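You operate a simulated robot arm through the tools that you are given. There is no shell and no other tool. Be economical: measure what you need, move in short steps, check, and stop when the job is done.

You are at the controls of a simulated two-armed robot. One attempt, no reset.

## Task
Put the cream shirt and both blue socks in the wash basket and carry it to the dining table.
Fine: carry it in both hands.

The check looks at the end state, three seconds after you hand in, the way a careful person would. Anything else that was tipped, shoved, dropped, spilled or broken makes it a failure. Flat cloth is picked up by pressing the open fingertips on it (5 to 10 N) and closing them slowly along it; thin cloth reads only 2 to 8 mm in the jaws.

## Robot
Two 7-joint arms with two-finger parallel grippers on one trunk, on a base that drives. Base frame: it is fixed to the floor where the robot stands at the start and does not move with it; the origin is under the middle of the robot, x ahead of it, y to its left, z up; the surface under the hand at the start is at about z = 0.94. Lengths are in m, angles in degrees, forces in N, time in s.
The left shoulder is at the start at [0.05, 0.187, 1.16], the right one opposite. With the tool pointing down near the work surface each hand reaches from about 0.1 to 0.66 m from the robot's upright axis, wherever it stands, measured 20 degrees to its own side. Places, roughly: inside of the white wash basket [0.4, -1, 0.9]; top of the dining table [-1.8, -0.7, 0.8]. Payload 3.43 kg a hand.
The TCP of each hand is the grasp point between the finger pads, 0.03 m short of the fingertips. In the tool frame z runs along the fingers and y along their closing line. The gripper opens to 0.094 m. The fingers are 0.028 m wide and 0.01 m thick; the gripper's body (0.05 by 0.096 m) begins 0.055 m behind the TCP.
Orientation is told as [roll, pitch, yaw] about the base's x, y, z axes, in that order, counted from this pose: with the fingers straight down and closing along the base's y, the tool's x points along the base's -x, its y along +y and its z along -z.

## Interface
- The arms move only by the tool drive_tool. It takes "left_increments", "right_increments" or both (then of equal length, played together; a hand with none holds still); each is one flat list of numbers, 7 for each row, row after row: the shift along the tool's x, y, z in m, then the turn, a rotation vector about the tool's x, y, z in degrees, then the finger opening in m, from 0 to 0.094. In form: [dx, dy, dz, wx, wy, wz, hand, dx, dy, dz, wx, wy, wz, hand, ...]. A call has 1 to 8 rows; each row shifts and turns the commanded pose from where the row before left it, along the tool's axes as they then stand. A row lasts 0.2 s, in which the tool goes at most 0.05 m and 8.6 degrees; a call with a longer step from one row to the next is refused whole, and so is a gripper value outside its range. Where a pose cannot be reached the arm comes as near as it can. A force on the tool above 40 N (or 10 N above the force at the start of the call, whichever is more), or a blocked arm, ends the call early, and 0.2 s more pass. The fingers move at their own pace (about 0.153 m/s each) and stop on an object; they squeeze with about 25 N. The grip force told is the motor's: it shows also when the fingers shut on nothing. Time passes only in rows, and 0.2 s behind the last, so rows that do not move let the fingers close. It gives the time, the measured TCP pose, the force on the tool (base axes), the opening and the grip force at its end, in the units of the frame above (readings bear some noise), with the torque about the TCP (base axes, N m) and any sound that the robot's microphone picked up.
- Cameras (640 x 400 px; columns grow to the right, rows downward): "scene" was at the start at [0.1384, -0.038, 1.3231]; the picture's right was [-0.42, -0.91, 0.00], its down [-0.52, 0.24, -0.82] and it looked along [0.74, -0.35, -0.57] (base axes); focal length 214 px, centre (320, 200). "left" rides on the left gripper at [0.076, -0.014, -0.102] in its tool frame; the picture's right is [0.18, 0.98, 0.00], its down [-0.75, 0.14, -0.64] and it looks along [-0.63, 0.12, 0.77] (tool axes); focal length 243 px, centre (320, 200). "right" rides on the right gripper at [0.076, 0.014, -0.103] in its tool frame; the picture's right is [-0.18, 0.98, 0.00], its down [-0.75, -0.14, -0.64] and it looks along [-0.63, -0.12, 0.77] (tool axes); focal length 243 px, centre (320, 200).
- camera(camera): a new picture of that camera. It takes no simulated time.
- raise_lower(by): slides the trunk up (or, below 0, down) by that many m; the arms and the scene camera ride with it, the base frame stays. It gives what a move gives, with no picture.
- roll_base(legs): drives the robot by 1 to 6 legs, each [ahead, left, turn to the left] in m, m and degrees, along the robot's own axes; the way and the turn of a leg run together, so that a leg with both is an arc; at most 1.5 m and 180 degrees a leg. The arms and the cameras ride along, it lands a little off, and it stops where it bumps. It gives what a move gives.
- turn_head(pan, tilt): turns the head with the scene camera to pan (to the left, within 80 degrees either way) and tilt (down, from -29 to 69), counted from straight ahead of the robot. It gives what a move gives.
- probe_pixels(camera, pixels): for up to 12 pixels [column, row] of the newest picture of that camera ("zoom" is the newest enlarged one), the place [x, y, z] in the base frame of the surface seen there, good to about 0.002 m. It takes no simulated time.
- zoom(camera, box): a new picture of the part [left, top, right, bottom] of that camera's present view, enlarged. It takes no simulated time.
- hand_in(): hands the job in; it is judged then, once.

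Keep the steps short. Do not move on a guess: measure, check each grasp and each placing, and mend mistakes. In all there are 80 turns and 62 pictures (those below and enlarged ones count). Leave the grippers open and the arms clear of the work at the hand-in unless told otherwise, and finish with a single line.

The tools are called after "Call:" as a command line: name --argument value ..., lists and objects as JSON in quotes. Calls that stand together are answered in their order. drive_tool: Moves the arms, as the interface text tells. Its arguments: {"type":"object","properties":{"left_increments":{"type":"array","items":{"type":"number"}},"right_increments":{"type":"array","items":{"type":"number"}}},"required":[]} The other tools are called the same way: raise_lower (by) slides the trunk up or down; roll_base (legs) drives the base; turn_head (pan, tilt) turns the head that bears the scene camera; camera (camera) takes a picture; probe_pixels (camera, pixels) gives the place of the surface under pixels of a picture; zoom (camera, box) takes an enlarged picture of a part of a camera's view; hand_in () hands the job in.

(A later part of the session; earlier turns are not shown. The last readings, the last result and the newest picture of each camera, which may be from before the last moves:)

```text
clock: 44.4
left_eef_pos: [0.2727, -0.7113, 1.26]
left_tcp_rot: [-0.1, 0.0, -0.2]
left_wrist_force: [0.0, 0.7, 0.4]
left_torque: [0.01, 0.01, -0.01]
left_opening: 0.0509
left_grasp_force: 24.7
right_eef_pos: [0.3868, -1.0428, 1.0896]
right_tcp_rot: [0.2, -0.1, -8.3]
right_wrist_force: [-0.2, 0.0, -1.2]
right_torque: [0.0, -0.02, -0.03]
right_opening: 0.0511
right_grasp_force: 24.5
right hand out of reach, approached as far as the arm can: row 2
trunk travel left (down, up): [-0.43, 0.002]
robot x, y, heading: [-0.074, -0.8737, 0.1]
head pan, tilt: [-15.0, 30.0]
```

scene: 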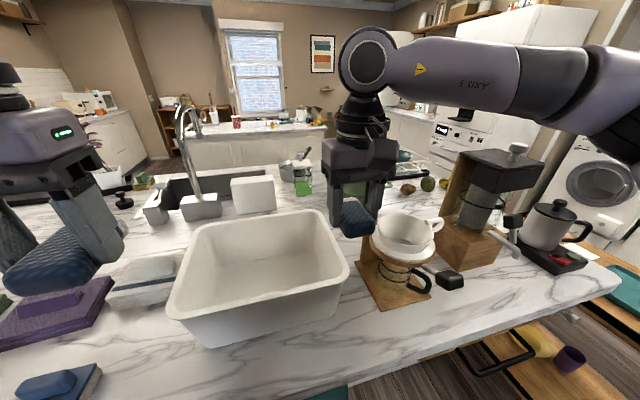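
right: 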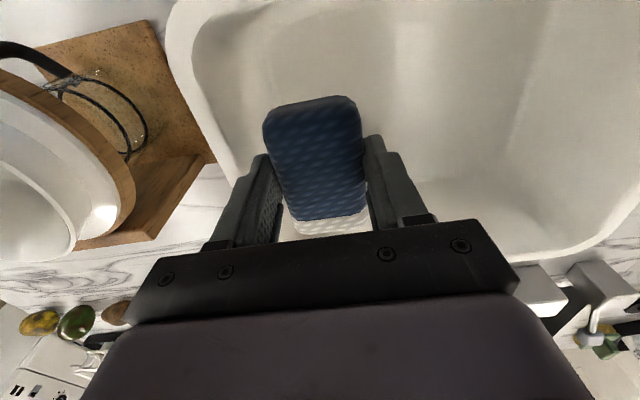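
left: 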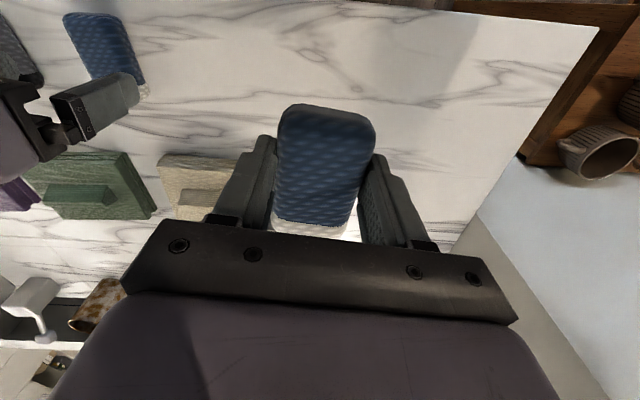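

Small gains only. Going down here (body clears the rim by ~1.5 cm), nudging forward, and watching whether reach recovers lower.

Call:
drive_tool --right_increments '[0, 0, 0.025, 0, 0, 0, 0, 0, 0, 0.025, 0, 0, 0, 0, -0.015, 0, 0.015, 0, 0, 0, 0, -0.01, 0.01, 0, 0, 0, 0, 0]'

Call:
camera --camera "right"

Call:
camera --camera "scene"

```text
clock: 45.4
left_eef_pos: [0.2737, -0.7123, 1.2605]
left_tcp_rot: [-0.1, 0.0, -0.2]
left_wrist_force: [0.1, -0.2, -0.5]
left_torque: [-0.03, 0.03, 0.03]
left_opening: 0.0511
left_grasp_force: 24.8
right_eef_pos: [0.3911, -1.062, 1.0329]
right_tcp_rot: [0.3, 0.0, -8.2]
right_wrist_force: [-1.1, 1.2, -0.8]
right_torque: [0.02, 0.01, -0.02]
right_opening: 0.0512
right_grasp_force: 25.4
right hand out of reach, approached as far as the arm can: row 1, 2, 3, 4
trunk travel left (down, up): [-0.43, 0.002]
robot x, y, heading: [-0.0742, -0.8731, -0.2]
head pan, tilt: [-15.0, 30.0]
```

```text
37 pictures are left
```

right: 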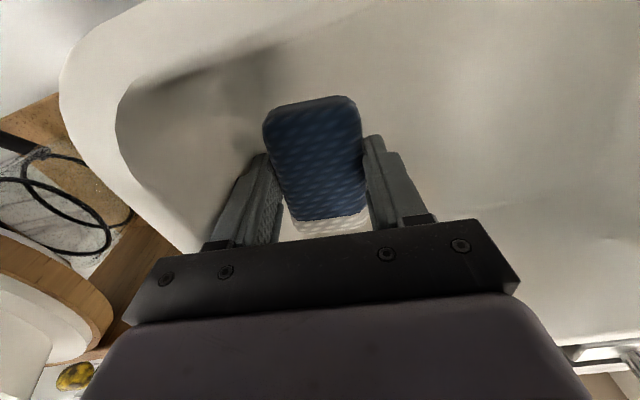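

```text
36 pictures are left
```

scene: 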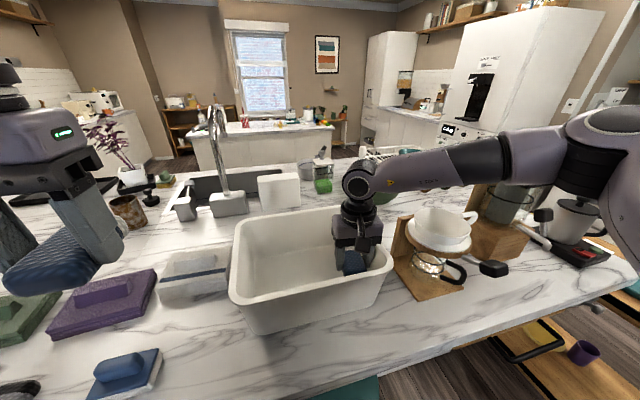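

The hand is inside the basket close to its right wall. Slide base left 2.5 cm for clearance, then open the fingers modestly to let the sock drop ~4 cm.

Call:
roll_base --legs '[[0.01, 0.03, 0]]'

Call:
drive_tool --right_increments '[0, 0, 0, 0, 0, 0, 0.06, 0, 0, 0, 0, 0, 0, 0.072, 0, 0, 0, 0, 0, 0, 0.072, 0, 0, -0.04, 0, 0, 0, 0.072, 0, 0, -0.04, 0, 0, 0, 0.072]'

Call:
camera --camera "right"

```text
clock: 46.4
left_eef_pos: [0.285, -0.6823, 1.2592]
left_tcp_rot: [-0.1, 0.0, -0.2]
left_wrist_force: [0.1, -0.1, -1.5]
left_torque: [-0.02, 0.04, -0.01]
left_opening: 0.0509
left_grasp_force: 25.0
right_eef_pos: [0.4016, -1.0332, 1.0339]
right_tcp_rot: [0.2, 0.0, -8.2]
right_wrist_force: [-0.6, 0.0, -0.6]
right_torque: [-0.03, 0.08, 0.01]
right_opening: 0.0509
right_grasp_force: 25.1
trunk travel left (down, up): [-0.43, 0.002]
robot x, y, heading: [-0.0619, -0.8425, -0.2]
head pan, tilt: [-15.0, 30.0]
```

```text
clock: 47.6
left_eef_pos: [0.2832, -0.6818, 1.2597]
left_tcp_rot: [-0.1, -0.1, -0.2]
left_wrist_force: [0.4, -0.7, -1.3]
left_torque: [0.02, 0.0, 0.02]
left_opening: 0.051
left_grasp_force: 25.1
right_eef_pos: [0.4024, -1.0339, 1.1145]
right_tcp_rot: [0.2, 0.0, -8.3]
right_wrist_force: [-0.1, 0.4, 0.1]
right_torque: [0.01, -0.01, 0.02]
right_opening: 0.0719
right_grasp_force: 0.1
trunk travel left (down, up): [-0.43, 0.002]
robot x, y, heading: [-0.0657, -0.8438, -0.3]
head pan, tilt: [-15.0, 30.0]
```

```text
35 pictures are left
```

right: 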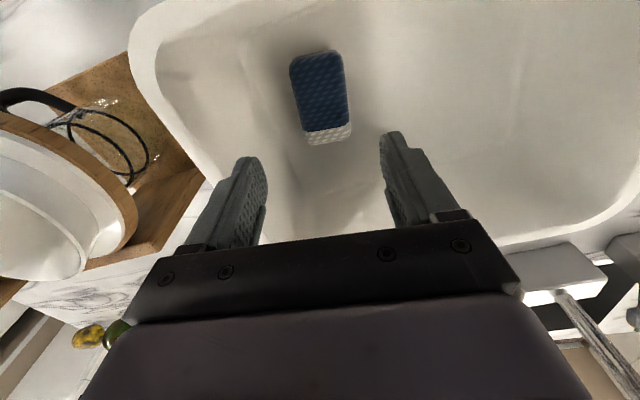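

Sock 2 lies in the basket. Retracting the right hand up and back, mirroring its starting pose.

Call:
drive_tool --right_increments '[0, 0, -0.04, 0, 0, 0, 0.072, 0, 0, -0.04, 0, 0, 0, 0.072, 0, 0, -0.03, 0, 0, -4, 0.072, 0.045, 0, 0, 0, 0, -4, 0.072, 0.045, 0, 0, 0, 0, 0, 0.072, 0.045, 0, 0, 0, 0, 0, 0.072, 0.04, 0, 0, 0, 0, 0, 0.072, 0, -0.045, 0, 0, 0, 0, 0.09]' --left_increments '[0, 0, 0, 0, 0, 0, 0, 0, 0, 0, 0, 0, 0, 0, 0, 0, 0, 0, 0, 0, 0, 0, 0, 0, 0, 0, 0, 0, 0, 0, 0, 0, 0, 0, 0, 0, 0, 0, 0, 0, 0, 0, 0, 0, 0, 0, 0, 0, 0, 0, 0, 0, 0, 0, 0, 0]'

```text
clock: 49.4
left_eef_pos: [0.2841, -0.6843, 1.2582]
left_tcp_rot: [0.0, -0.1, -0.3]
left_wrist_force: [-0.4, -1.3, -0.3]
left_torque: [0.04, -0.06, -0.02]
left_opening: 0.0509
left_grasp_force: 24.9
right_eef_pos: [0.2273, -1.0802, 1.226]
right_tcp_rot: [0.4, 0.0, -0.3]
right_wrist_force: [-0.1, -0.5, 0.1]
right_torque: [0.04, -0.01, 0.02]
right_opening: 0.0898
right_grasp_force: 0.0
right hand out of reach, approached as far as the arm can: row 3
trunk travel left (down, up): [-0.43, 0.002]
robot x, y, heading: [-0.0636, -0.8489, -0.1]
head pan, tilt: [-15.0, 30.0]
```

Slide base right 0.22 m to bring the left hand in front of the basket's left part, then lower to 1.13 and advance.

Call:
roll_base --legs '[[0.0, -0.22, 0]]'

Call:
drive_tool --left_increments '[0, 0, 0.04, 0, 0, 0, 0, 0, 0, 0.04, 0, 0, 0, 0, 0, 0, 0.04, 0, 0, 0, 0, -0.04, 0, 0, 0, 0, 0, 0, -0.04, 0, 0, 0, 0, 0, 0, -0.04, 0, 0, 0, 0, 0, 0]'

Call:
camera --camera "scene"

```text
clock: 51.9
left_eef_pos: [0.2834, -0.9012, 1.259]
left_tcp_rot: [-0.2, 0.0, -0.1]
left_wrist_force: [-0.6, 0.5, -0.5]
left_torque: [0.01, 0.0, 0.0]
left_opening: 0.051
left_grasp_force: 24.9
right_eef_pos: [0.2296, -1.2964, 1.2264]
right_tcp_rot: [0.1, -0.1, -0.1]
right_wrist_force: [0.7, -0.2, 0.2]
right_torque: [-0.01, -0.01, -0.01]
right_opening: 0.0899
right_grasp_force: 0.1
trunk travel left (down, up): [-0.43, 0.002]
robot x, y, heading: [-0.0631, -1.0617, -0.5]
head pan, tilt: [-15.0, 30.0]
```

```text
clock: 53.3
left_eef_pos: [0.4049, -0.901, 1.1391]
left_tcp_rot: [-0.2, 0.1, 0.0]
left_wrist_force: [0.3, -0.5, 0.1]
left_torque: [-0.01, -0.01, -0.03]
left_opening: 0.0511
left_grasp_force: 24.6
right_eef_pos: [0.2286, -1.2977, 1.2248]
right_tcp_rot: [0.2, -0.1, -0.1]
right_wrist_force: [0.4, -0.3, -0.1]
right_torque: [-0.01, 0.02, 0.04]
right_opening: 0.0899
right_grasp_force: 0.0
trunk travel left (down, up): [-0.43, 0.002]
robot x, y, heading: [-0.0614, -1.0584, -0.4]
head pan, tilt: [-15.0, 30.0]
```

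```text
34 pictures are left
```

scene: 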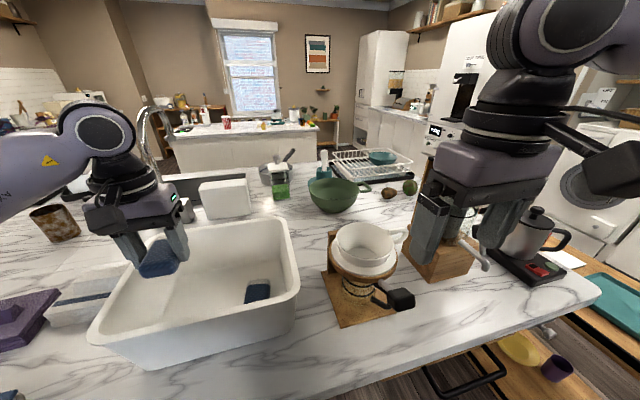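

The left arm reaches fine here. Sock 2 is visible in the basket at (257,291). Shift 5 cm right, 2 cm forward, then down.

Call:
drive_tool --left_increments '[-0.01, -0.03, 0, 0, 0, 0, 0, -0.01, -0.03, 0, 0, 0, 0, 0, 0, 0, 0.04, 0, 0, 0, 0, 0, 0, 0.04, 0, 0, 0, 0, 0, 0, 0.03, 0, 0, 0, 0, 0, 0, 0.025, 0, 0, 0, 0]'

Call:
camera --camera "left"

```text
clock: 54.7
left_eef_pos: [0.4236, -0.9586, 1.0042]
left_tcp_rot: [0.0, -0.2, -0.1]
left_wrist_force: [-0.1, 0.2, -0.9]
left_torque: [-0.02, -0.01, 0.02]
left_opening: 0.051
left_grasp_force: 24.9
right_eef_pos: [0.2287, -1.2964, 1.227]
right_tcp_rot: [0.2, -0.2, -0.1]
right_wrist_force: [-0.8, -0.3, -0.4]
right_torque: [-0.02, -0.01, -0.02]
right_opening: 0.0902
right_grasp_force: 0.0
trunk travel left (down, up): [-0.43, 0.002]
robot x, y, heading: [-0.0655, -1.0643, -0.1]
head pan, tilt: [-15.0, 30.0]
```

```text
33 pictures are left
```

left: 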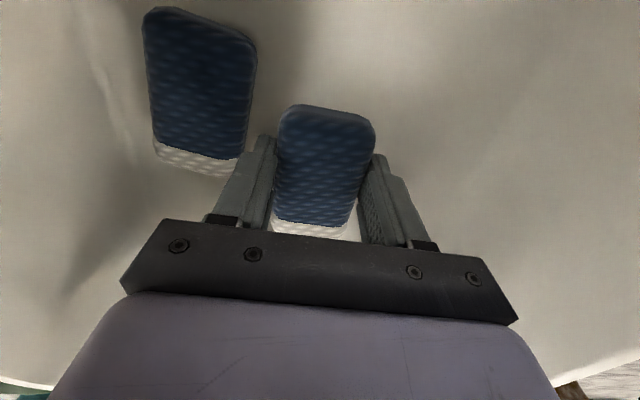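

The left sock is beside the other, ~2 cm over the floor. Opening to 0.07 and lifting out.

Call:
drive_tool --left_increments '[0, 0, 0.01, 0, 0, 0, 0, 0, 0, 0, 0, 0, 0, 0.06, 0, 0, 0, 0, 0, 0, 0.07, 0, 0, -0.04, 0, 0, 0, 0.07, 0, 0, -0.04, 0, 0, 0, 0.07, 0, 0, -0.045, 0, 0, 0, 0.07, 0, 0, -0.045, 0, 0, 0, 0.07]'

Call:
camera --camera "left"

```text
clock: 56.3
left_eef_pos: [0.4211, -0.9614, 1.1642]
left_tcp_rot: [-0.1, -0.1, -0.1]
left_wrist_force: [-0.1, 0.0, -0.4]
left_torque: [0.02, 0.01, 0.03]
left_opening: 0.07
left_grasp_force: 0.1
right_eef_pos: [0.2284, -1.2973, 1.2263]
right_tcp_rot: [0.1, -0.1, -0.1]
right_wrist_force: [-0.8, 0.3, 0.0]
right_torque: [0.0, -0.01, 0.0]
right_opening: 0.0899
right_grasp_force: 0.1
trunk travel left (down, up): [-0.43, 0.002]
robot x, y, heading: [-0.0638, -1.0612, -0.4]
head pan, tilt: [-15.0, 30.0]
```

```text
32 pictures are left
```

left: 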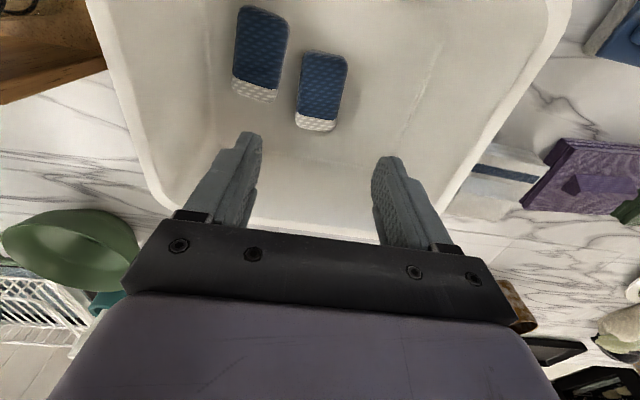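

Both blue socks are in the basket. Retracting the left hand up and back, then sliding the base left 0.8 m toward the cream shirt.

Call:
drive_tool --left_increments '[0, 0, -0.035, 0, 0, 0, 0.07, 0.03, 0, -0.02, 0, 0, 0, 0.09, 0.045, 0, 0, 0, 0, 0, 0.094, 0.045, 0.02, 0, 0, 0, 0, 0.094, 0, 0.03, 0, 0, 0, 0, 0.094]'

Call:
roll_base --legs '[[0, 0.8, 0.4]]'

Call:
turn_head --pan 5 --tilt 40

Call:
camera --camera "scene"

```text
clock: 57.5
left_eef_pos: [0.3014, -0.91, 1.2177]
left_tcp_rot: [-0.1, -0.1, -0.2]
left_wrist_force: [-0.3, 0.8, 0.3]
left_torque: [-0.01, 0.01, -0.01]
left_opening: 0.0941
left_grasp_force: 0.1
right_eef_pos: [0.2291, -1.2968, 1.2247]
right_tcp_rot: [0.2, -0.1, -0.1]
right_wrist_force: [-0.6, 0.5, -0.1]
right_torque: [-0.02, 0.0, 0.0]
right_opening: 0.0899
right_grasp_force: 0.1
trunk travel left (down, up): [-0.43, 0.002]
robot x, y, heading: [-0.0661, -1.0624, -0.0]
head pan, tilt: [-15.0, 30.0]
```

```text
clock: 65.1
left_eef_pos: [0.3014, -0.0957, 1.2188]
left_tcp_rot: [-0.1, -0.1, 0.2]
left_wrist_force: [0.0, -0.2, -0.3]
left_torque: [-0.03, 0.02, 0.03]
left_opening: 0.0942
left_grasp_force: 0.0
right_eef_pos: [0.2281, -0.4797, 1.2264]
right_tcp_rot: [0.2, -0.2, 0.2]
right_wrist_force: [0.1, -0.3, 0.5]
right_torque: [0.02, 0.04, 0.03]
right_opening: 0.0902
right_grasp_force: 0.1
trunk travel left (down, up): [-0.43, 0.002]
robot x, y, heading: [-0.0654, -0.2491, 0.0]
head pan, tilt: [-15.0, 30.0]
```

```text
clock: 65.9
left_eef_pos: [0.3004, -0.0956, 1.2187]
left_tcp_rot: [-0.1, -0.1, 0.1]
left_wrist_force: [-0.6, 0.3, 0.3]
left_torque: [0.01, 0.03, 0.01]
left_opening: 0.094
left_grasp_force: 0.1
right_eef_pos: [0.2296, -0.48, 1.2269]
right_tcp_rot: [0.3, 0.0, 0.2]
right_wrist_force: [0.7, -0.2, 0.1]
right_torque: [0.01, 0.01, -0.02]
right_opening: 0.0899
right_grasp_force: 0.1
trunk travel left (down, up): [-0.43, 0.002]
robot x, y, heading: [-0.0608, -0.247, 0.3]
head pan, tilt: [5.0, 40.0]
```

```text
31 pictures are left
```

scene: 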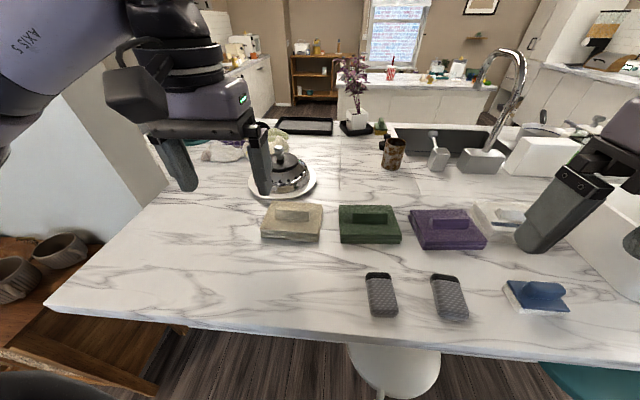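

Zooming on the cream shirt (292,220) and measuring its ridge.

Call:
zoom --camera "scene" --box '[242, 180, 342, 250]'

Call:
probe_pixels --camera "scene" --pixels '[[275, 213], [283, 213], [292, 213], [302, 214], [308, 214], [292, 218], [292, 222], [292, 209], [267, 204], [321, 205], [262, 236], [318, 238]]'

```text
5.71 times, centred on (292, 215) of scene
```

zoom: 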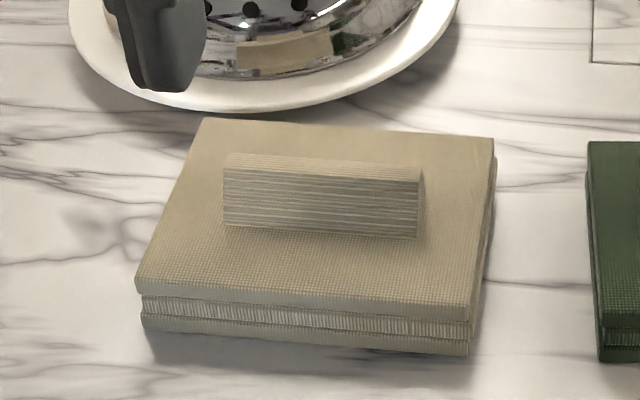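

```text
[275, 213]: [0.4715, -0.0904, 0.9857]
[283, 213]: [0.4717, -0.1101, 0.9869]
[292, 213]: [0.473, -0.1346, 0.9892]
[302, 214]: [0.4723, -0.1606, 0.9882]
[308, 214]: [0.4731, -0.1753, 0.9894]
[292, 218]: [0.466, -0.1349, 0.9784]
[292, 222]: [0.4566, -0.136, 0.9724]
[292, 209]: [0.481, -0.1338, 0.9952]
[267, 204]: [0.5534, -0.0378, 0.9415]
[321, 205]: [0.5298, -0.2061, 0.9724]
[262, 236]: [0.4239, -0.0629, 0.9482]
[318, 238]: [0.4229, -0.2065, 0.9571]
```

Probing the ridge's depth in the zoom picture (top strip, rows 150–170).

Call:
probe_pixels --camera "zoom" --pixels '[[320, 174], [320, 168], [320, 162], [320, 157], [320, 152], [320, 140], [228, 165], [415, 180], [150, 100], [330, 108]]'

```text
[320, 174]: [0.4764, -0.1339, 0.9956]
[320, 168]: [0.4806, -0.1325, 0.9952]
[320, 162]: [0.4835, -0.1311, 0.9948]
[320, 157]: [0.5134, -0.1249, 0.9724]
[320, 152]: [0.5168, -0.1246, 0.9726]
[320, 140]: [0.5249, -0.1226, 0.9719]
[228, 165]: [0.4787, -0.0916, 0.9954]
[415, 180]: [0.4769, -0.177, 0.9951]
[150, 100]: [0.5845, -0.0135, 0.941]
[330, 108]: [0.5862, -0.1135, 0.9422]
```

The ridge spans y -0.09…-0.18, x ≈0.463–0.497, top z 0.995; fingers must close along x, so I turn the left tool 90° about its z at height.

Call:
drive_tool --left_increments '[-0.02, 0, 0, 0, 0, 8.2, 0.094, -0.01, 0.01, 0, 0, 0, 8.2, 0.094, 0, 0, 0, 0, 0, 8.2, 0.094, 0, 0, 0, 0, 0, 8.2, 0.094, 0, 0, 0, 0, 0, 8.2, 0.094, 0, 0, 0, 0, 0, 8.2, 0.094, 0, 0, 0, 0, 0, 8.2, 0.094, 0, 0, 0, 0, 0, 8.2, 0.094]'

Call:
drive_tool --left_increments '[0, 0, 0, 0, 0, 8.2, 0.094, 0, 0, 0, 0, 0, 8.2, 0.094, 0, 0, 0, 0, 0, 8, 0.094]'

```text
clock: 67.7
left_eef_pos: [0.3302, -0.0875, 1.218]
left_tcp_rot: [-0.1, -0.2, -65.4]
left_wrist_force: [0.2, -0.7, -0.2]
left_torque: [-0.02, -0.03, 0.01]
left_opening: 0.0938
left_grasp_force: 0.1
right_eef_pos: [0.2293, -0.4793, 1.2261]
right_tcp_rot: [0.1, -0.1, 0.2]
right_wrist_force: [0.2, -0.2, 0.8]
right_torque: [-0.02, -0.01, 0.0]
right_opening: 0.0897
right_grasp_force: 0.0
trunk travel left (down, up): [-0.43, 0.002]
robot x, y, heading: [-0.0639, -0.2495, 0.4]
head pan, tilt: [5.0, 40.0]
```

```text
clock: 68.5
left_eef_pos: [0.2401, -0.1349, 1.1985]
left_tcp_rot: [0.1, -0.1, -89.8]
left_wrist_force: [-0.8, -0.2, 0.6]
left_torque: [0.01, 0.02, -0.02]
left_opening: 0.0938
left_grasp_force: 0.1
left hand out of reach, approached as far as the arm can: row 1, 2, 3
right_eef_pos: [0.2286, -0.4808, 1.2269]
right_tcp_rot: [0.2, -0.2, 0.2]
right_wrist_force: [-0.1, -0.4, 0.8]
right_torque: [0.01, -0.01, 0.0]
right_opening: 0.09
right_grasp_force: 0.1
trunk travel left (down, up): [-0.43, 0.002]
robot x, y, heading: [-0.0655, -0.2463, 0.1]
head pan, tilt: [5.0, 40.0]
```

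-90° hits a wrist limit. Turning the other way, to +90°.

Call:
drive_tool --left_increments '[0, 0, 0, 0, 0, -8.5, 0.094, 0, 0, 0, 0, 0, -8.5, 0.094, 0, 0, 0, 0, 0, -8.5, 0.094, 0, 0, 0, 0, 0, -8.5, 0.094, 0, 0, 0, 0, 0, -8.5, 0.094, 0, 0, 0, 0, 0, -8.5, 0.094, 0, 0, 0, 0, 0, -8.5, 0.094, 0, 0, 0, 0, 0, -8.5, 0.094]'

Call:
drive_tool --left_increments '[0, 0, 0, 0, 0, -8.5, 0.094, 0, 0, 0, 0, 0, -8.5, 0.094, 0, 0, 0, 0, 0, -8.5, 0.094, 0, 0, 0, 0, 0, -8.5, 0.094, 0, 0, 0, 0, 0, -8.5, 0.094, 0, 0, 0, 0, 0, -8.5, 0.094, 0, 0, 0, 0, 0, -8.5, 0.094, 0, 0, 0, 0, 0, -8.5, 0.094]'

Call:
drive_tool --left_increments '[0, 0, 0, 0, 0, -8.5, 0.094, 0, 0, 0, 0, 0, -8.5, 0.094, 0, 0, 0, 0, 0, -8.5, 0.094, 0, 0, 0, 0, 0, -8.5, 0.094, 0, 0, 0, 0, 0, -8.5, 0.094, 0, 0, 0, 0, 0, -1.5, 0.094]'

```text
clock: 70.3
left_eef_pos: [0.2413, -0.1342, 1.2013]
left_tcp_rot: [-0.1, -0.1, -21.6]
left_wrist_force: [0.3, -0.2, 0.7]
left_torque: [-0.01, -0.01, -0.03]
left_opening: 0.0942
left_grasp_force: 0.1
right_eef_pos: [0.2298, -0.4806, 1.2261]
right_tcp_rot: [0.1, -0.1, 0.2]
right_wrist_force: [0.4, 0.3, -0.2]
right_torque: [-0.01, -0.02, -0.01]
right_opening: 0.09
right_grasp_force: 0.0
trunk travel left (down, up): [-0.43, 0.002]
robot x, y, heading: [-0.0644, -0.2482, 0.1]
head pan, tilt: [5.0, 40.0]
```

```text
clock: 72.1
left_eef_pos: [0.2408, -0.1338, 1.1999]
left_tcp_rot: [-0.1, 0.0, 46.3]
left_wrist_force: [-0.5, 0.1, 0.0]
left_torque: [-0.04, 0.03, -0.01]
left_opening: 0.0943
left_grasp_force: 0.0
right_eef_pos: [0.23, -0.4804, 1.2259]
right_tcp_rot: [0.2, -0.1, 0.1]
right_wrist_force: [0.1, -0.4, 0.0]
right_torque: [-0.01, 0.0, 0.0]
right_opening: 0.0898
right_grasp_force: 0.1
trunk travel left (down, up): [-0.43, 0.002]
robot x, y, heading: [-0.0671, -0.2477, -0.1]
head pan, tilt: [5.0, 40.0]
```

```text
clock: 73.5
left_eef_pos: [0.2418, -0.1334, 1.2]
left_tcp_rot: [-0.1, 0.0, 90.4]
left_wrist_force: [-0.3, 0.7, -0.2]
left_torque: [-0.03, -0.03, 0.05]
left_opening: 0.0939
left_grasp_force: 0.0
right_eef_pos: [0.2303, -0.4813, 1.2256]
right_tcp_rot: [0.2, -0.1, 0.2]
right_wrist_force: [-0.5, -0.9, -0.1]
right_torque: [0.02, 0.0, 0.0]
right_opening: 0.09
right_grasp_force: 0.0
trunk travel left (down, up): [-0.43, 0.002]
robot x, y, heading: [-0.0622, -0.2474, 0.2]
head pan, tilt: [5.0, 40.0]
```

+90° works. Now tool y points to -x; moving 0.239 m forward over the ridge and down to 1.06.

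Call:
drive_tool --left_increments '[0, -0.0478, 0, 0, 0, 0, 0.094, 0, -0.0478, 0, 0, 0, 0, 0.094, 0, -0.0478, 0, 0, 0, 0, 0.094, 0, -0.0478, 0, 0, 0, 0, 0.094, 0, -0.0478, 0, 0, 0, 0, 0.094, 0, 0, 0.045, 0, 0, 0, 0.094, 0, 0, 0.045, 0, 0, 0, 0.094, 0, 0, 0.045, 0, 0, 0, 0.094]'

Call:
camera --camera "left"

```text
clock: 75.3
left_eef_pos: [0.4801, -0.1349, 1.0639]
left_tcp_rot: [-0.2, 0.0, 90.2]
left_wrist_force: [0.2, -0.3, 0.3]
left_torque: [0.02, 0.01, -0.02]
left_opening: 0.094
left_grasp_force: 0.0
right_eef_pos: [0.2298, -0.48, 1.2252]
right_tcp_rot: [0.2, -0.1, 0.1]
right_wrist_force: [-0.1, 0.8, 0.4]
right_torque: [-0.01, 0.01, 0.02]
right_opening: 0.09
right_grasp_force: 0.0
trunk travel left (down, up): [-0.43, 0.002]
robot x, y, heading: [-0.0627, -0.248, 0.0]
head pan, tilt: [5.0, 40.0]
```

```text
29 pictures are left
```

left: 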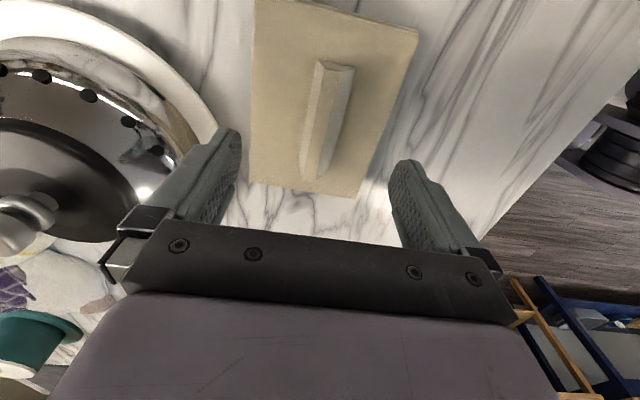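

The ridge lies between the fingers. Checking its position across (x).

Call:
probe_pixels --camera "left" --pixels '[[312, 115], [318, 115], [325, 115], [332, 115], [340, 115], [346, 115], [305, 170], [318, 175], [335, 64], [310, 182]]'

```text
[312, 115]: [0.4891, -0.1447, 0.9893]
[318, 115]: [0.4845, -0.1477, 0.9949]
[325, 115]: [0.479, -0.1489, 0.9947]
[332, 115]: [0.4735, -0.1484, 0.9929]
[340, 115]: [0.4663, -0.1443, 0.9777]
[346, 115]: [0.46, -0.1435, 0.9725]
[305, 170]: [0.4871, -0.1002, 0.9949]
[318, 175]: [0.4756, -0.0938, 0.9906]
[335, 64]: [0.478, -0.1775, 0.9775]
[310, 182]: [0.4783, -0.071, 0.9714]
```

Ridge centre x≈0.480, matches. Descend to TCP ≈1.005 with fingers at 0.055, then press gently.

Call:
drive_tool --left_increments '[0, 0, 0.02, 0, 0, 0, 0.06, 0, 0, 0.025, 0, 0, 0, 0.055, 0, 0, 0.012, 0, 0, 0, 0.055, 0, 0, 0.004, 0, 0, 0, 0.055]'

```text
clock: 76.3
left_eef_pos: [0.481, -0.1339, 1.0028]
left_tcp_rot: [-0.2, 0.1, 90.2]
left_wrist_force: [-0.1, 0.3, -0.2]
left_torque: [0.03, -0.01, -0.02]
left_opening: 0.0551
left_grasp_force: 0.1
right_eef_pos: [0.2296, -0.4811, 1.2263]
right_tcp_rot: [0.2, -0.1, 0.2]
right_wrist_force: [0.3, -0.1, 0.7]
right_torque: [0.02, 0.01, -0.02]
right_opening: 0.0896
right_grasp_force: 0.0
trunk travel left (down, up): [-0.43, 0.002]
robot x, y, heading: [-0.0655, -0.2492, 0.0]
head pan, tilt: [5.0, 40.0]
```

Just above contact. Pressing 2 mm at a time.

Call:
drive_tool --left_increments '[0, 0, 0.002, 0, 0, 0, 0.055, 0, 0, 0.001, 0, 0, 0, 0.055]'

```text
clock: 76.9
left_eef_pos: [0.4802, -0.1341, 1.001]
left_tcp_rot: [0.0, 0.1, 90.3]
left_wrist_force: [-0.4, 0.7, -0.8]
left_torque: [0.02, -0.01, 0.03]
left_opening: 0.055
left_grasp_force: 0.0
right_eef_pos: [0.2294, -0.4797, 1.2258]
right_tcp_rot: [0.3, -0.1, 0.2]
right_wrist_force: [-0.4, -0.2, -0.2]
right_torque: [0.03, -0.01, 0.0]
right_opening: 0.09
right_grasp_force: 0.0
trunk travel left (down, up): [-0.43, 0.002]
robot x, y, heading: [-0.0663, -0.248, 0.1]
head pan, tilt: [5.0, 40.0]
```

Still no contact force. One more millimetre pair, then close slowly on the ridge.

Call:
drive_tool --left_increments '[0, 0, 0.0015, 0, 0, 0, 0.05, 0, 0, 0, 0, 0, 0, 0.042, 0, 0, 0, 0, 0, 0, 0.034, 0, 0, 0, 0, 0, 0, 0.028, 0, 0, 0, 0, 0, 0, 0.022, 0, 0, 0, 0, 0, 0, 0.016, 0, 0, 0, 0, 0, 0, 0.008, 0, 0, 0, 0, 0, 0, 0]'

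```text
clock: 78.7
left_eef_pos: [0.4794, -0.1342, 0.9997]
left_tcp_rot: [-0.2, 0.1, 90.2]
left_wrist_force: [-0.3, 0.0, 2.1]
left_torque: [0.08, 0.04, 0.03]
left_opening: 0.0154
left_grasp_force: 25.5
right_eef_pos: [0.2286, -0.4798, 1.2263]
right_tcp_rot: [0.2, -0.1, 0.2]
right_wrist_force: [-0.2, 0.2, -1.1]
right_torque: [0.0, 0.01, 0.0]
right_opening: 0.0899
right_grasp_force: 0.1
trunk travel left (down, up): [-0.43, 0.002]
robot x, y, heading: [-0.0641, -0.2514, 0.1]
head pan, tilt: [5.0, 40.0]
```

The ridge is gripped at 15 mm. Lifting 5 cm and checking.

Call:
drive_tool --left_increments '[0, 0, -0.01, 0, 0, 0, 0, 0, 0, -0.02, 0, 0, 0, 0, 0, 0, -0.02, 0, 0, 0, 0]'

Call:
camera --camera "left"

```text
clock: 79.5
left_eef_pos: [0.4809, -0.1324, 1.0503]
left_tcp_rot: [-0.1, 0.1, 90.2]
left_wrist_force: [0.6, -0.7, -1.2]
left_torque: [0.02, 0.02, 0.0]
left_opening: 0.0152
left_grasp_force: 25.0
right_eef_pos: [0.2298, -0.4809, 1.225]
right_tcp_rot: [0.2, -0.2, 0.2]
right_wrist_force: [-0.1, -0.4, 0.2]
right_torque: [-0.01, -0.02, -0.02]
right_opening: 0.0904
right_grasp_force: 0.0
trunk travel left (down, up): [-0.43, 0.002]
robot x, y, heading: [-0.0627, -0.2474, -0.0]
head pan, tilt: [5.0, 40.0]
```

```text
28 pictures are left
```

left: 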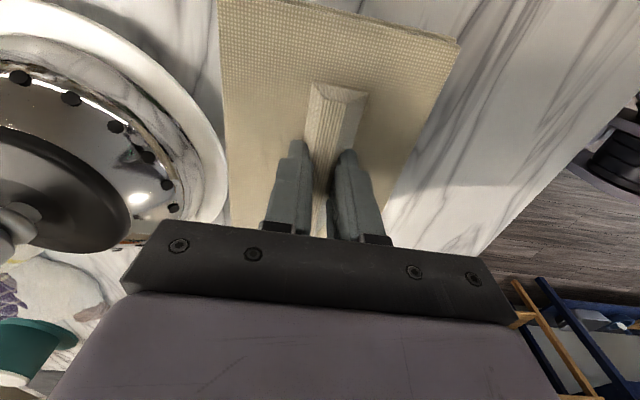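

The shirt is held. Raise to 1.2 and slide the base right 0.815 m, carrying it above everything.

Call:
drive_tool --left_increments '[0, 0, -0.04, 0, 0, 0, 0, 0, 0, -0.04, 0, 0, 0, 0, 0, 0, -0.04, 0, 0, 0, 0, 0, 0, -0.025, 0, 0, 0, 0, 0, 0.03, 0, 0, 0, 0, 0]'

Call:
roll_base --legs '[[0, -0.815, 0]]'

Call:
camera --camera "scene"

Call:
camera --camera "left"

```text
clock: 80.7
left_eef_pos: [0.4512, -0.1324, 1.1963]
left_tcp_rot: [0.0, 0.1, 90.2]
left_wrist_force: [-0.4, -0.5, -0.5]
left_torque: [0.01, 0.02, 0.01]
left_opening: 0.0154
left_grasp_force: 25.2
right_eef_pos: [0.2294, -0.4799, 1.2268]
right_tcp_rot: [0.0, -0.1, 0.2]
right_wrist_force: [0.3, -0.5, 0.4]
right_torque: [-0.05, -0.02, 0.01]
right_opening: 0.0903
right_grasp_force: 0.0
trunk travel left (down, up): [-0.43, 0.002]
robot x, y, heading: [-0.0645, -0.2483, 0.1]
head pan, tilt: [5.0, 40.0]
```

```text
clock: 88.2
left_eef_pos: [0.4587, -0.9392, 1.1956]
left_tcp_rot: [0.0, 0.1, 91.1]
left_wrist_force: [0.3, 0.3, -0.4]
left_torque: [-0.02, 0.0, -0.01]
left_opening: 0.0152
left_grasp_force: 25.4
right_eef_pos: [0.2423, -1.2898, 1.2262]
right_tcp_rot: [0.1, 0.0, 1.1]
right_wrist_force: [1.1, -0.6, -0.2]
right_torque: [0.02, 0.03, 0.0]
right_opening: 0.0901
right_grasp_force: 0.1
trunk travel left (down, up): [-0.43, 0.002]
robot x, y, heading: [-0.0528, -1.0625, 1.1]
head pan, tilt: [5.0, 40.0]
```

```text
27 pictures are left
```

scene: 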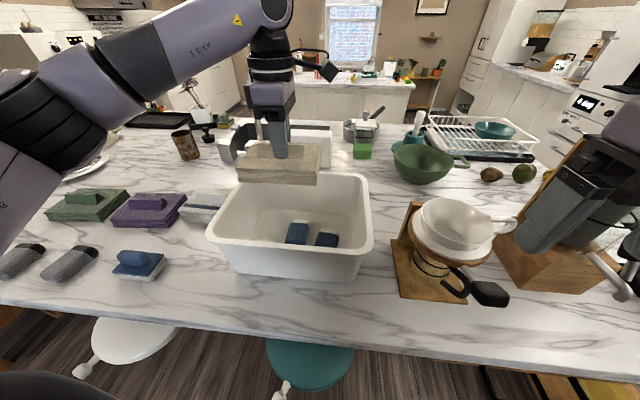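

```text
26 pictures are left
```

left: 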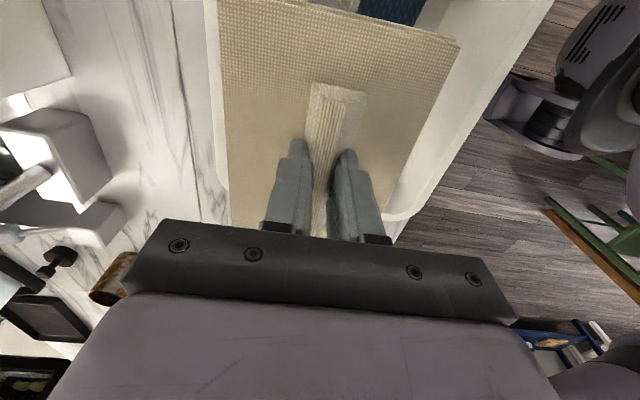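

Shirt hangs over the basket. Shift slightly to (0.44,-0.955) and lower to TCP 1.05, where its bottom meets the socks.

Call:
drive_tool --left_increments '[0.016, 0.019, 0, 0, 0, 0, 0, 0, 0, 0.04, 0, 0, 0, 0, 0, 0, 0.04, 0, 0, 0, 0, 0, 0, 0.04, 0, 0, 0, 0, 0, 0, 0.02, 0, 0, 0, 0]'

Call:
camera --camera "scene"

```text
clock: 89.4
left_eef_pos: [0.4388, -0.9541, 1.0542]
left_tcp_rot: [-0.1, 0.1, 91.2]
left_wrist_force: [-0.4, 0.1, -0.3]
left_torque: [-0.01, -0.01, 0.0]
left_opening: 0.0152
left_grasp_force: 25.3
right_eef_pos: [0.2436, -1.2892, 1.2258]
right_tcp_rot: [0.2, -0.1, 1.3]
right_wrist_force: [0.0, 0.5, -1.4]
right_torque: [-0.02, -0.01, -0.01]
right_opening: 0.0901
right_grasp_force: 0.0
trunk travel left (down, up): [-0.43, 0.002]
robot x, y, heading: [-0.0541, -1.062, 1.4]
head pan, tilt: [5.0, 40.0]
```

```text
25 pictures are left
```

scene: 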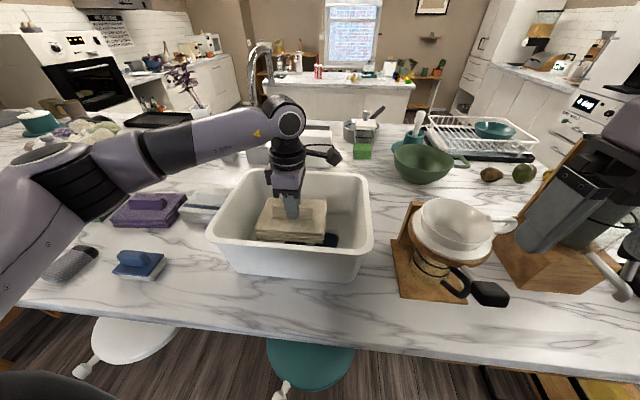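

The shirt is inside the basket. Lowering 1 cm more, opening, lifting out.

Call:
drive_tool --left_increments '[0, 0, 0.01, 0, 0, 0, 0, 0, 0, 0, 0, 0, 0, 0.03, 0, 0, 0, 0, 0, 0, 0.05, 0, 0, -0.02, 0, 0, 0, 0.05, 0, 0, -0.04, 0, 0, 0, 0.05, 0, 0, -0.04, 0, 0, 0, 0.05, 0, 0, -0.04, 0, 0, 0, 0.05, 0, 0.01, -0.03, 0, 0, 0, 0.05]'

Call:
camera --camera "scene"

```text
clock: 91.2
left_eef_pos: [0.4261, -0.9546, 1.2155]
left_tcp_rot: [-0.1, 0.1, 91.2]
left_wrist_force: [-0.3, 0.4, -0.1]
left_torque: [-0.07, 0.01, -0.01]
left_opening: 0.0498
left_grasp_force: 0.1
right_eef_pos: [0.2425, -1.2895, 1.2263]
right_tcp_rot: [0.2, -0.1, 1.2]
right_wrist_force: [-0.9, -0.2, 0.1]
right_torque: [0.0, -0.01, 0.01]
right_opening: 0.09
right_grasp_force: 0.1
trunk travel left (down, up): [-0.43, 0.002]
robot x, y, heading: [-0.0543, -1.0607, 1.3]
head pan, tilt: [5.0, 40.0]
```

```text
24 pictures are left
```

scene: 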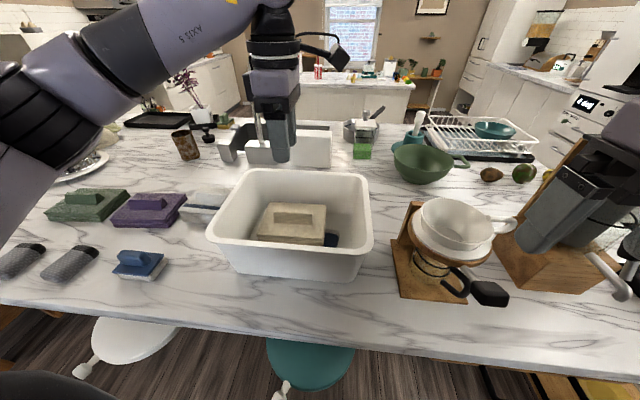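

All three pieces are in the basket. Next: back the base off 0.3 m and centre on the basket (y≈-0.965), then turn the left tool back to 0° in free air.

Call:
roll_base --legs '[[-0.3, 0.0, -1.2], [0, 0.1, 0]]'

Call:
drive_tool --left_increments '[0, 0, 0, 0, 0, 8.5, 0.05, 0, 0, 0, 0, 0, 8.5, 0.05, 0, 0, 0, 0, 0, 8.5, 0.05, 0, 0, 0, 0, 0, 8.5, 0.05, 0, 0, 0, 0, 0, 8.5, 0.05, 0, 0, 0, 0, 0, 8.5, 0.05, 0, 0, 0, 0, 0, 8.5, 0.05, 0, 0, 0, 0, 0, 8.5, 0.05]' --right_increments '[0, 0.02, 0.02, 0, 0, 0, 0.05, 0, 0.02, 0.02, 0, 0, 0, 0.05, 0, 0.02, 0.02, 0, 0, 0, 0.05, 0, 0.02, 0.02, 0, 0, 0, 0.05, 0, 0, 0.02, 0, 0, 0, 0.05, 0, 0, 0.02, 0, 0, 0, 0.05, 0, 0, 0.02, 0, 0, 0, 0.05, 0, 0, 0.02, 0, 0, 0, 0.05]'

Call:
drive_tool --left_increments '[0, 0, 0, 0, 0, 8.5, 0.05, 0, 0, 0, 0, 0, 8.5, 0.05, 0, 0, 0, 0, 0, 6, 0.05]' --right_increments '[-0.03, 0, 0, 0, 0, 0, 0.05, -0.03, 0, 0, 0, 0, 0, 0.05, -0.03, 0, 0, 0, 0, 0, 0.05]'

```text
clock: 94.5
left_eef_pos: [0.1289, -0.8673, 1.2153]
left_tcp_rot: [-0.1, 0.2, 89.8]
left_wrist_force: [-1.3, 0.0, 0.4]
left_torque: [-0.04, 0.01, 0.04]
left_opening: 0.0499
left_grasp_force: 0.0
right_eef_pos: [-0.0634, -1.1966, 1.2255]
right_tcp_rot: [0.1, -0.1, -0.1]
right_wrist_force: [0.5, 0.3, -0.2]
right_torque: [-0.02, -0.02, 0.01]
right_opening: 0.0897
right_grasp_force: 0.1
trunk travel left (down, up): [-0.43, 0.002]
robot x, y, heading: [-0.3609, -0.9634, -0.4]
head pan, tilt: [5.0, 40.0]
```

```text
clock: 96.2
left_eef_pos: [0.1301, -0.8676, 1.2155]
left_tcp_rot: [0.0, -0.1, 21.7]
left_wrist_force: [-0.2, -0.4, 0.0]
left_torque: [-0.01, -0.02, -0.01]
left_opening: 0.0501
left_grasp_force: 0.0
right_eef_pos: [-0.0622, -1.1164, 1.0654]
right_tcp_rot: [0.3, 0.0, -0.4]
right_wrist_force: [-0.9, 0.0, 0.6]
right_torque: [-0.02, 0.02, -0.02]
right_opening: 0.0497
right_grasp_force: 0.0
trunk travel left (down, up): [-0.43, 0.002]
robot x, y, heading: [-0.3555, -0.9619, -0.4]
head pan, tilt: [5.0, 40.0]
```

```text
clock: 97.0
left_eef_pos: [0.1285, -0.8674, 1.2148]
left_tcp_rot: [0.0, -0.1, -1.3]
left_wrist_force: [0.3, -0.9, 0.2]
left_torque: [0.01, 0.04, -0.03]
left_opening: 0.0499
left_grasp_force: 0.0
right_eef_pos: [0.0259, -1.1172, 1.0638]
right_tcp_rot: [0.2, 0.0, -0.3]
right_wrist_force: [0.2, 0.0, -0.9]
right_torque: [-0.04, 0.01, -0.01]
right_opening: 0.0496
right_grasp_force: 0.1
trunk travel left (down, up): [-0.43, 0.002]
robot x, y, heading: [-0.3549, -0.9664, -0.5]
head pan, tilt: [5.0, 40.0]
```

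Continue testing reach of the right hand forward at this height (still over the aisle); left moves out to mirror it.

Call:
drive_tool --right_increments '[-0.03, 0, 0, 0, 0, 0, 0.05, -0.03, 0, 0, 0, 0, 0, 0.05, -0.03, 0, 0, 0, 0, 0, 0.05]' --left_increments '[0, 0.02, -0.0, 0, 0, 0, 0.05, 0, 0.02, 0, 0, 0, 0, 0.05, 0, 0.015, 0, 0, 0, 0, 0.05]'

```text
clock: 97.8
left_eef_pos: [0.1311, -0.812, 1.2148]
left_tcp_rot: [-0.1, 0.0, -1.2]
left_wrist_force: [0.4, -0.4, -0.2]
left_torque: [0.01, -0.03, 0.03]
left_opening: 0.0496
left_grasp_force: 0.0
right_eef_pos: [0.1022, -1.1356, 1.0681]
right_tcp_rot: [0.2, -0.1, -0.2]
right_wrist_force: [-0.4, 0.2, 0.1]
right_torque: [0.01, 0.07, -0.02]
right_opening: 0.05
right_grasp_force: 0.0
right hand out of reach, approached as far as the arm can: row 2, 3
trunk travel left (down, up): [-0.43, 0.002]
robot x, y, heading: [-0.3565, -0.9653, -0.1]
head pan, tilt: [5.0, 40.0]
```

Right limit again at (0.46,-0.17). Test whether a yaw turn frees it: turn +16° and push forward-left.

Call:
drive_tool --right_increments '[0, 0, 0, 0, 0, -8, 0.05, 0, 0, 0, 0, 0, -8, 0.05, -0.02, 0.02, 0, 0, 0, 0, 0.05, -0.02, 0.02, 0, 0, 0, 0, 0.05]'

Call:
turn_head --pan -45 --tilt 10

Call:
camera --camera "scene"

```text
clock: 98.8
left_eef_pos: [0.1314, -0.8112, 1.2159]
left_tcp_rot: [-0.2, -0.1, -1.2]
left_wrist_force: [-0.3, -0.2, 0.6]
left_torque: [0.0, -0.01, 0.0]
left_opening: 0.0502
left_grasp_force: 0.0
right_eef_pos: [0.0996, -1.1314, 1.0792]
right_tcp_rot: [0.2, -0.2, 15.8]
right_wrist_force: [-0.1, 1.0, 0.5]
right_torque: [-0.02, 0.01, 0.01]
right_opening: 0.0501
right_grasp_force: 0.0
right hand out of reach, approached as far as the arm can: row 3, 4
trunk travel left (down, up): [-0.43, 0.002]
robot x, y, heading: [-0.3553, -0.9605, -0.1]
head pan, tilt: [5.0, 40.0]
```

```text
clock: 100.0
left_eef_pos: [0.1307, -0.8112, 1.2157]
left_tcp_rot: [-0.1, -0.1, -1.2]
left_wrist_force: [-0.1, 0.3, 0.1]
left_torque: [-0.02, 0.01, -0.03]
left_opening: 0.0497
left_grasp_force: 0.0
right_eef_pos: [0.0998, -1.1308, 1.0796]
right_tcp_rot: [0.2, -0.3, 15.8]
right_wrist_force: [0.0, 0.5, 0.1]
right_torque: [-0.02, -0.01, 0.02]
right_opening: 0.0501
right_grasp_force: 0.0
trunk travel left (down, up): [-0.43, 0.002]
robot x, y, heading: [-0.3579, -0.9639, -0.2]
head pan, tilt: [-45.0, 10.0]
```

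```text
23 pictures are left
```

scene: 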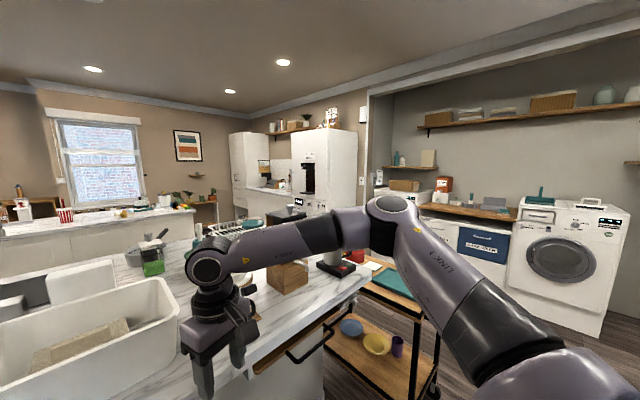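

The right elbow is well bent, so it's a posture limit. I'll try another route: out to the right, forward, then back in.

Call:
drive_tool --right_increments '[0.01, -0.03, 0, 0, 0, 8, 0.05, 0, -0.04, 0, 0, 0, 8, 0.05, 0, -0.045, 0, 0, 0, 0, 0.05, 0, -0.045, 0, 0, 0, 0, 0.05, -0.03, 0, 0, 0, 0, 0, 0.05, -0.03, 0, 0, 0, 0, 0, 0.05, -0.03, 0, 0, 0, 0, 0, 0.05, 0, 0.04, 0, 0, 0, 0, 0.05]'

Call:
drive_tool --right_increments '[0, 0.03, 0, 0, 0, 0, 0.05, 0, 0.03, 0, 0, 0, 0, 0.05, 0, 0.03, 0, 0, 0, 0, 0.05]'

```text
clock: 101.8
left_eef_pos: [0.1316, -0.8104, 1.2154]
left_tcp_rot: [-0.1, -0.1, -1.2]
left_wrist_force: [-1.2, -0.5, 0.3]
left_torque: [0.03, 0.01, -0.02]
left_opening: 0.05
left_grasp_force: 0.1
right_eef_pos: [0.1945, -1.2517, 1.0778]
right_tcp_rot: [0.1, -0.1, -0.3]
right_wrist_force: [0.6, 0.0, -0.1]
right_torque: [-0.02, -0.03, 0.0]
right_opening: 0.0501
right_grasp_force: 0.1
trunk travel left (down, up): [-0.43, 0.002]
robot x, y, heading: [-0.3561, -0.9612, -0.3]
head pan, tilt: [-45.0, 10.0]
```

```text
clock: 102.6
left_eef_pos: [0.1307, -0.8104, 1.2159]
left_tcp_rot: [-0.1, -0.1, -1.2]
left_wrist_force: [-0.7, -0.1, 0.5]
left_torque: [0.02, 0.0, -0.01]
left_opening: 0.0499
left_grasp_force: 0.0
right_eef_pos: [0.1583, -1.1852, 1.0857]
right_tcp_rot: [0.4, -0.2, -0.2]
right_wrist_force: [-0.4, -0.1, 0.7]
right_torque: [-0.01, -0.04, 0.03]
right_opening: 0.0501
right_grasp_force: 0.2
right hand out of reach, approached as far as the arm can: row 1, 2, 3
trunk travel left (down, up): [-0.43, 0.002]
robot x, y, heading: [-0.3593, -0.9627, -0.5]
head pan, tilt: [-45.0, 10.0]
```

The right hand's boundary is roughly forward − |lateral| ≤ 0.29. So I'll stand further left (y≈-0.895), so that the right rim is 0.22 to the right and the left rim 0.08 to the left. Lower the trunk 5 cm first (to use it later for the lift), then set both hands at z≈1.15.

Call:
raise_lower --by -0.05

Call:
drive_tool --right_increments '[0.02, 0, -0.03, 0, 0, 0, 0.05, 0.022, 0, -0.03, 0, 0, 0, 0.05, 0, 0, -0.03, 0, 0, 0, 0.05, 0, 0, -0.025, 0, 0, 0, 0.05]' --left_increments '[0.015, -0.02, 0.015, 0, 0, -1, 0.05, 0, -0.02, 0, 0, 0, 0, 0.05, 0, -0.02, 0, 0, 0, 0, 0.05, 0, -0.01, 0, 0, 0, 0, 0.05]'

Call:
turn_head --pan -5 --tilt 45

```text
clock: 103.5
left_eef_pos: [0.1307, -0.8112, 1.1662]
left_tcp_rot: [-0.1, -0.1, -1.2]
left_wrist_force: [0.7, -0.8, -0.4]
left_torque: [0.03, 0.03, -0.02]
left_opening: 0.05
left_grasp_force: 0.0
right_eef_pos: [0.1573, -1.1853, 1.0354]
right_tcp_rot: [0.3, -0.2, -0.2]
right_wrist_force: [-0.8, -0.5, 0.1]
right_torque: [-0.04, 0.04, -0.01]
right_opening: 0.0502
right_grasp_force: 0.1
trunk travel left (down, up): [-0.38, 0.052]
robot x, y, heading: [-0.3562, -0.9664, -0.4]
head pan, tilt: [-45.0, 10.0]
```

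```text
clock: 104.5
left_eef_pos: [0.1135, -0.8806, 1.1517]
left_tcp_rot: [0.0, -0.1, -0.1]
left_wrist_force: [0.5, -0.8, 0.1]
left_torque: [-0.06, 0.0, 0.02]
left_opening: 0.05
left_grasp_force: 0.1
right_eef_pos: [0.1152, -1.1847, 1.1493]
right_tcp_rot: [0.4, -0.2, -0.4]
right_wrist_force: [0.9, -0.5, 0.5]
right_torque: [-0.01, 0.01, 0.0]
right_opening: 0.05
right_grasp_force: 0.0
trunk travel left (down, up): [-0.38, 0.052]
robot x, y, heading: [-0.3599, -0.9629, -0.2]
head pan, tilt: [-45.0, 10.0]
```

```text
clock: 105.6
left_eef_pos: [0.1152, -0.8812, 1.1519]
left_tcp_rot: [-0.1, -0.1, -0.2]
left_wrist_force: [0.4, -0.4, 0.3]
left_torque: [0.05, 0.01, 0.0]
left_opening: 0.0501
left_grasp_force: 0.1
right_eef_pos: [0.1157, -1.184, 1.1487]
right_tcp_rot: [0.3, -0.2, -0.2]
right_wrist_force: [0.5, 0.2, 0.2]
right_torque: [-0.01, 0.02, 0.01]
right_opening: 0.05
right_grasp_force: 0.1
trunk travel left (down, up): [-0.38, 0.052]
robot x, y, heading: [-0.3534, -0.9596, -0.3]
head pan, tilt: [-5.0, 45.0]
```

Both hands at 1.15, 0.303 m apart. Driving forward 0.31 and left 0.068 so they stand above the side rims.

Call:
roll_base --legs '[[0, 0.068, 0.3], [0.31, 0, 0]]'

Call:
camera --camera "scene"

Call:
camera --camera "right"

Call:
camera --camera "left"

```text
clock: 108.6
left_eef_pos: [0.4258, -0.8107, 1.1514]
left_tcp_rot: [0.0, 0.1, 0.2]
left_wrist_force: [0.3, -0.7, 0.1]
left_torque: [0.0, -0.02, 0.01]
left_opening: 0.05
left_grasp_force: 0.0
right_eef_pos: [0.4283, -1.1137, 1.1499]
right_tcp_rot: [0.3, -0.3, 0.1]
right_wrist_force: [-0.2, 0.2, 1.0]
right_torque: [0.0, 0.0, -0.02]
right_opening: 0.05
right_grasp_force: 0.2
trunk travel left (down, up): [-0.38, 0.052]
robot x, y, heading: [-0.0444, -0.897, 0.2]
head pan, tilt: [-5.0, 45.0]
```

```text
22 pictures are left
```

scene: 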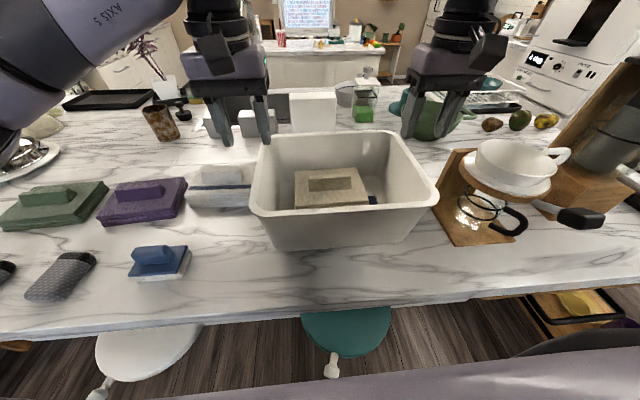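

```text
21 pictures are left
```

right: 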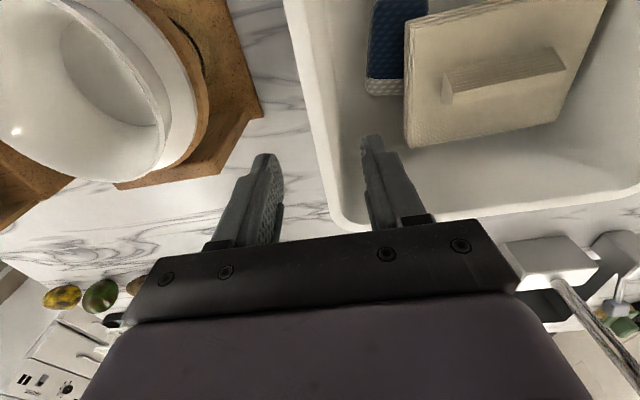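

```text
20 pictures are left
```

left: 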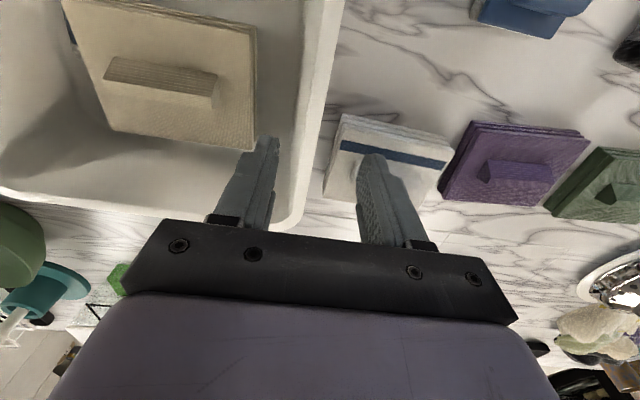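

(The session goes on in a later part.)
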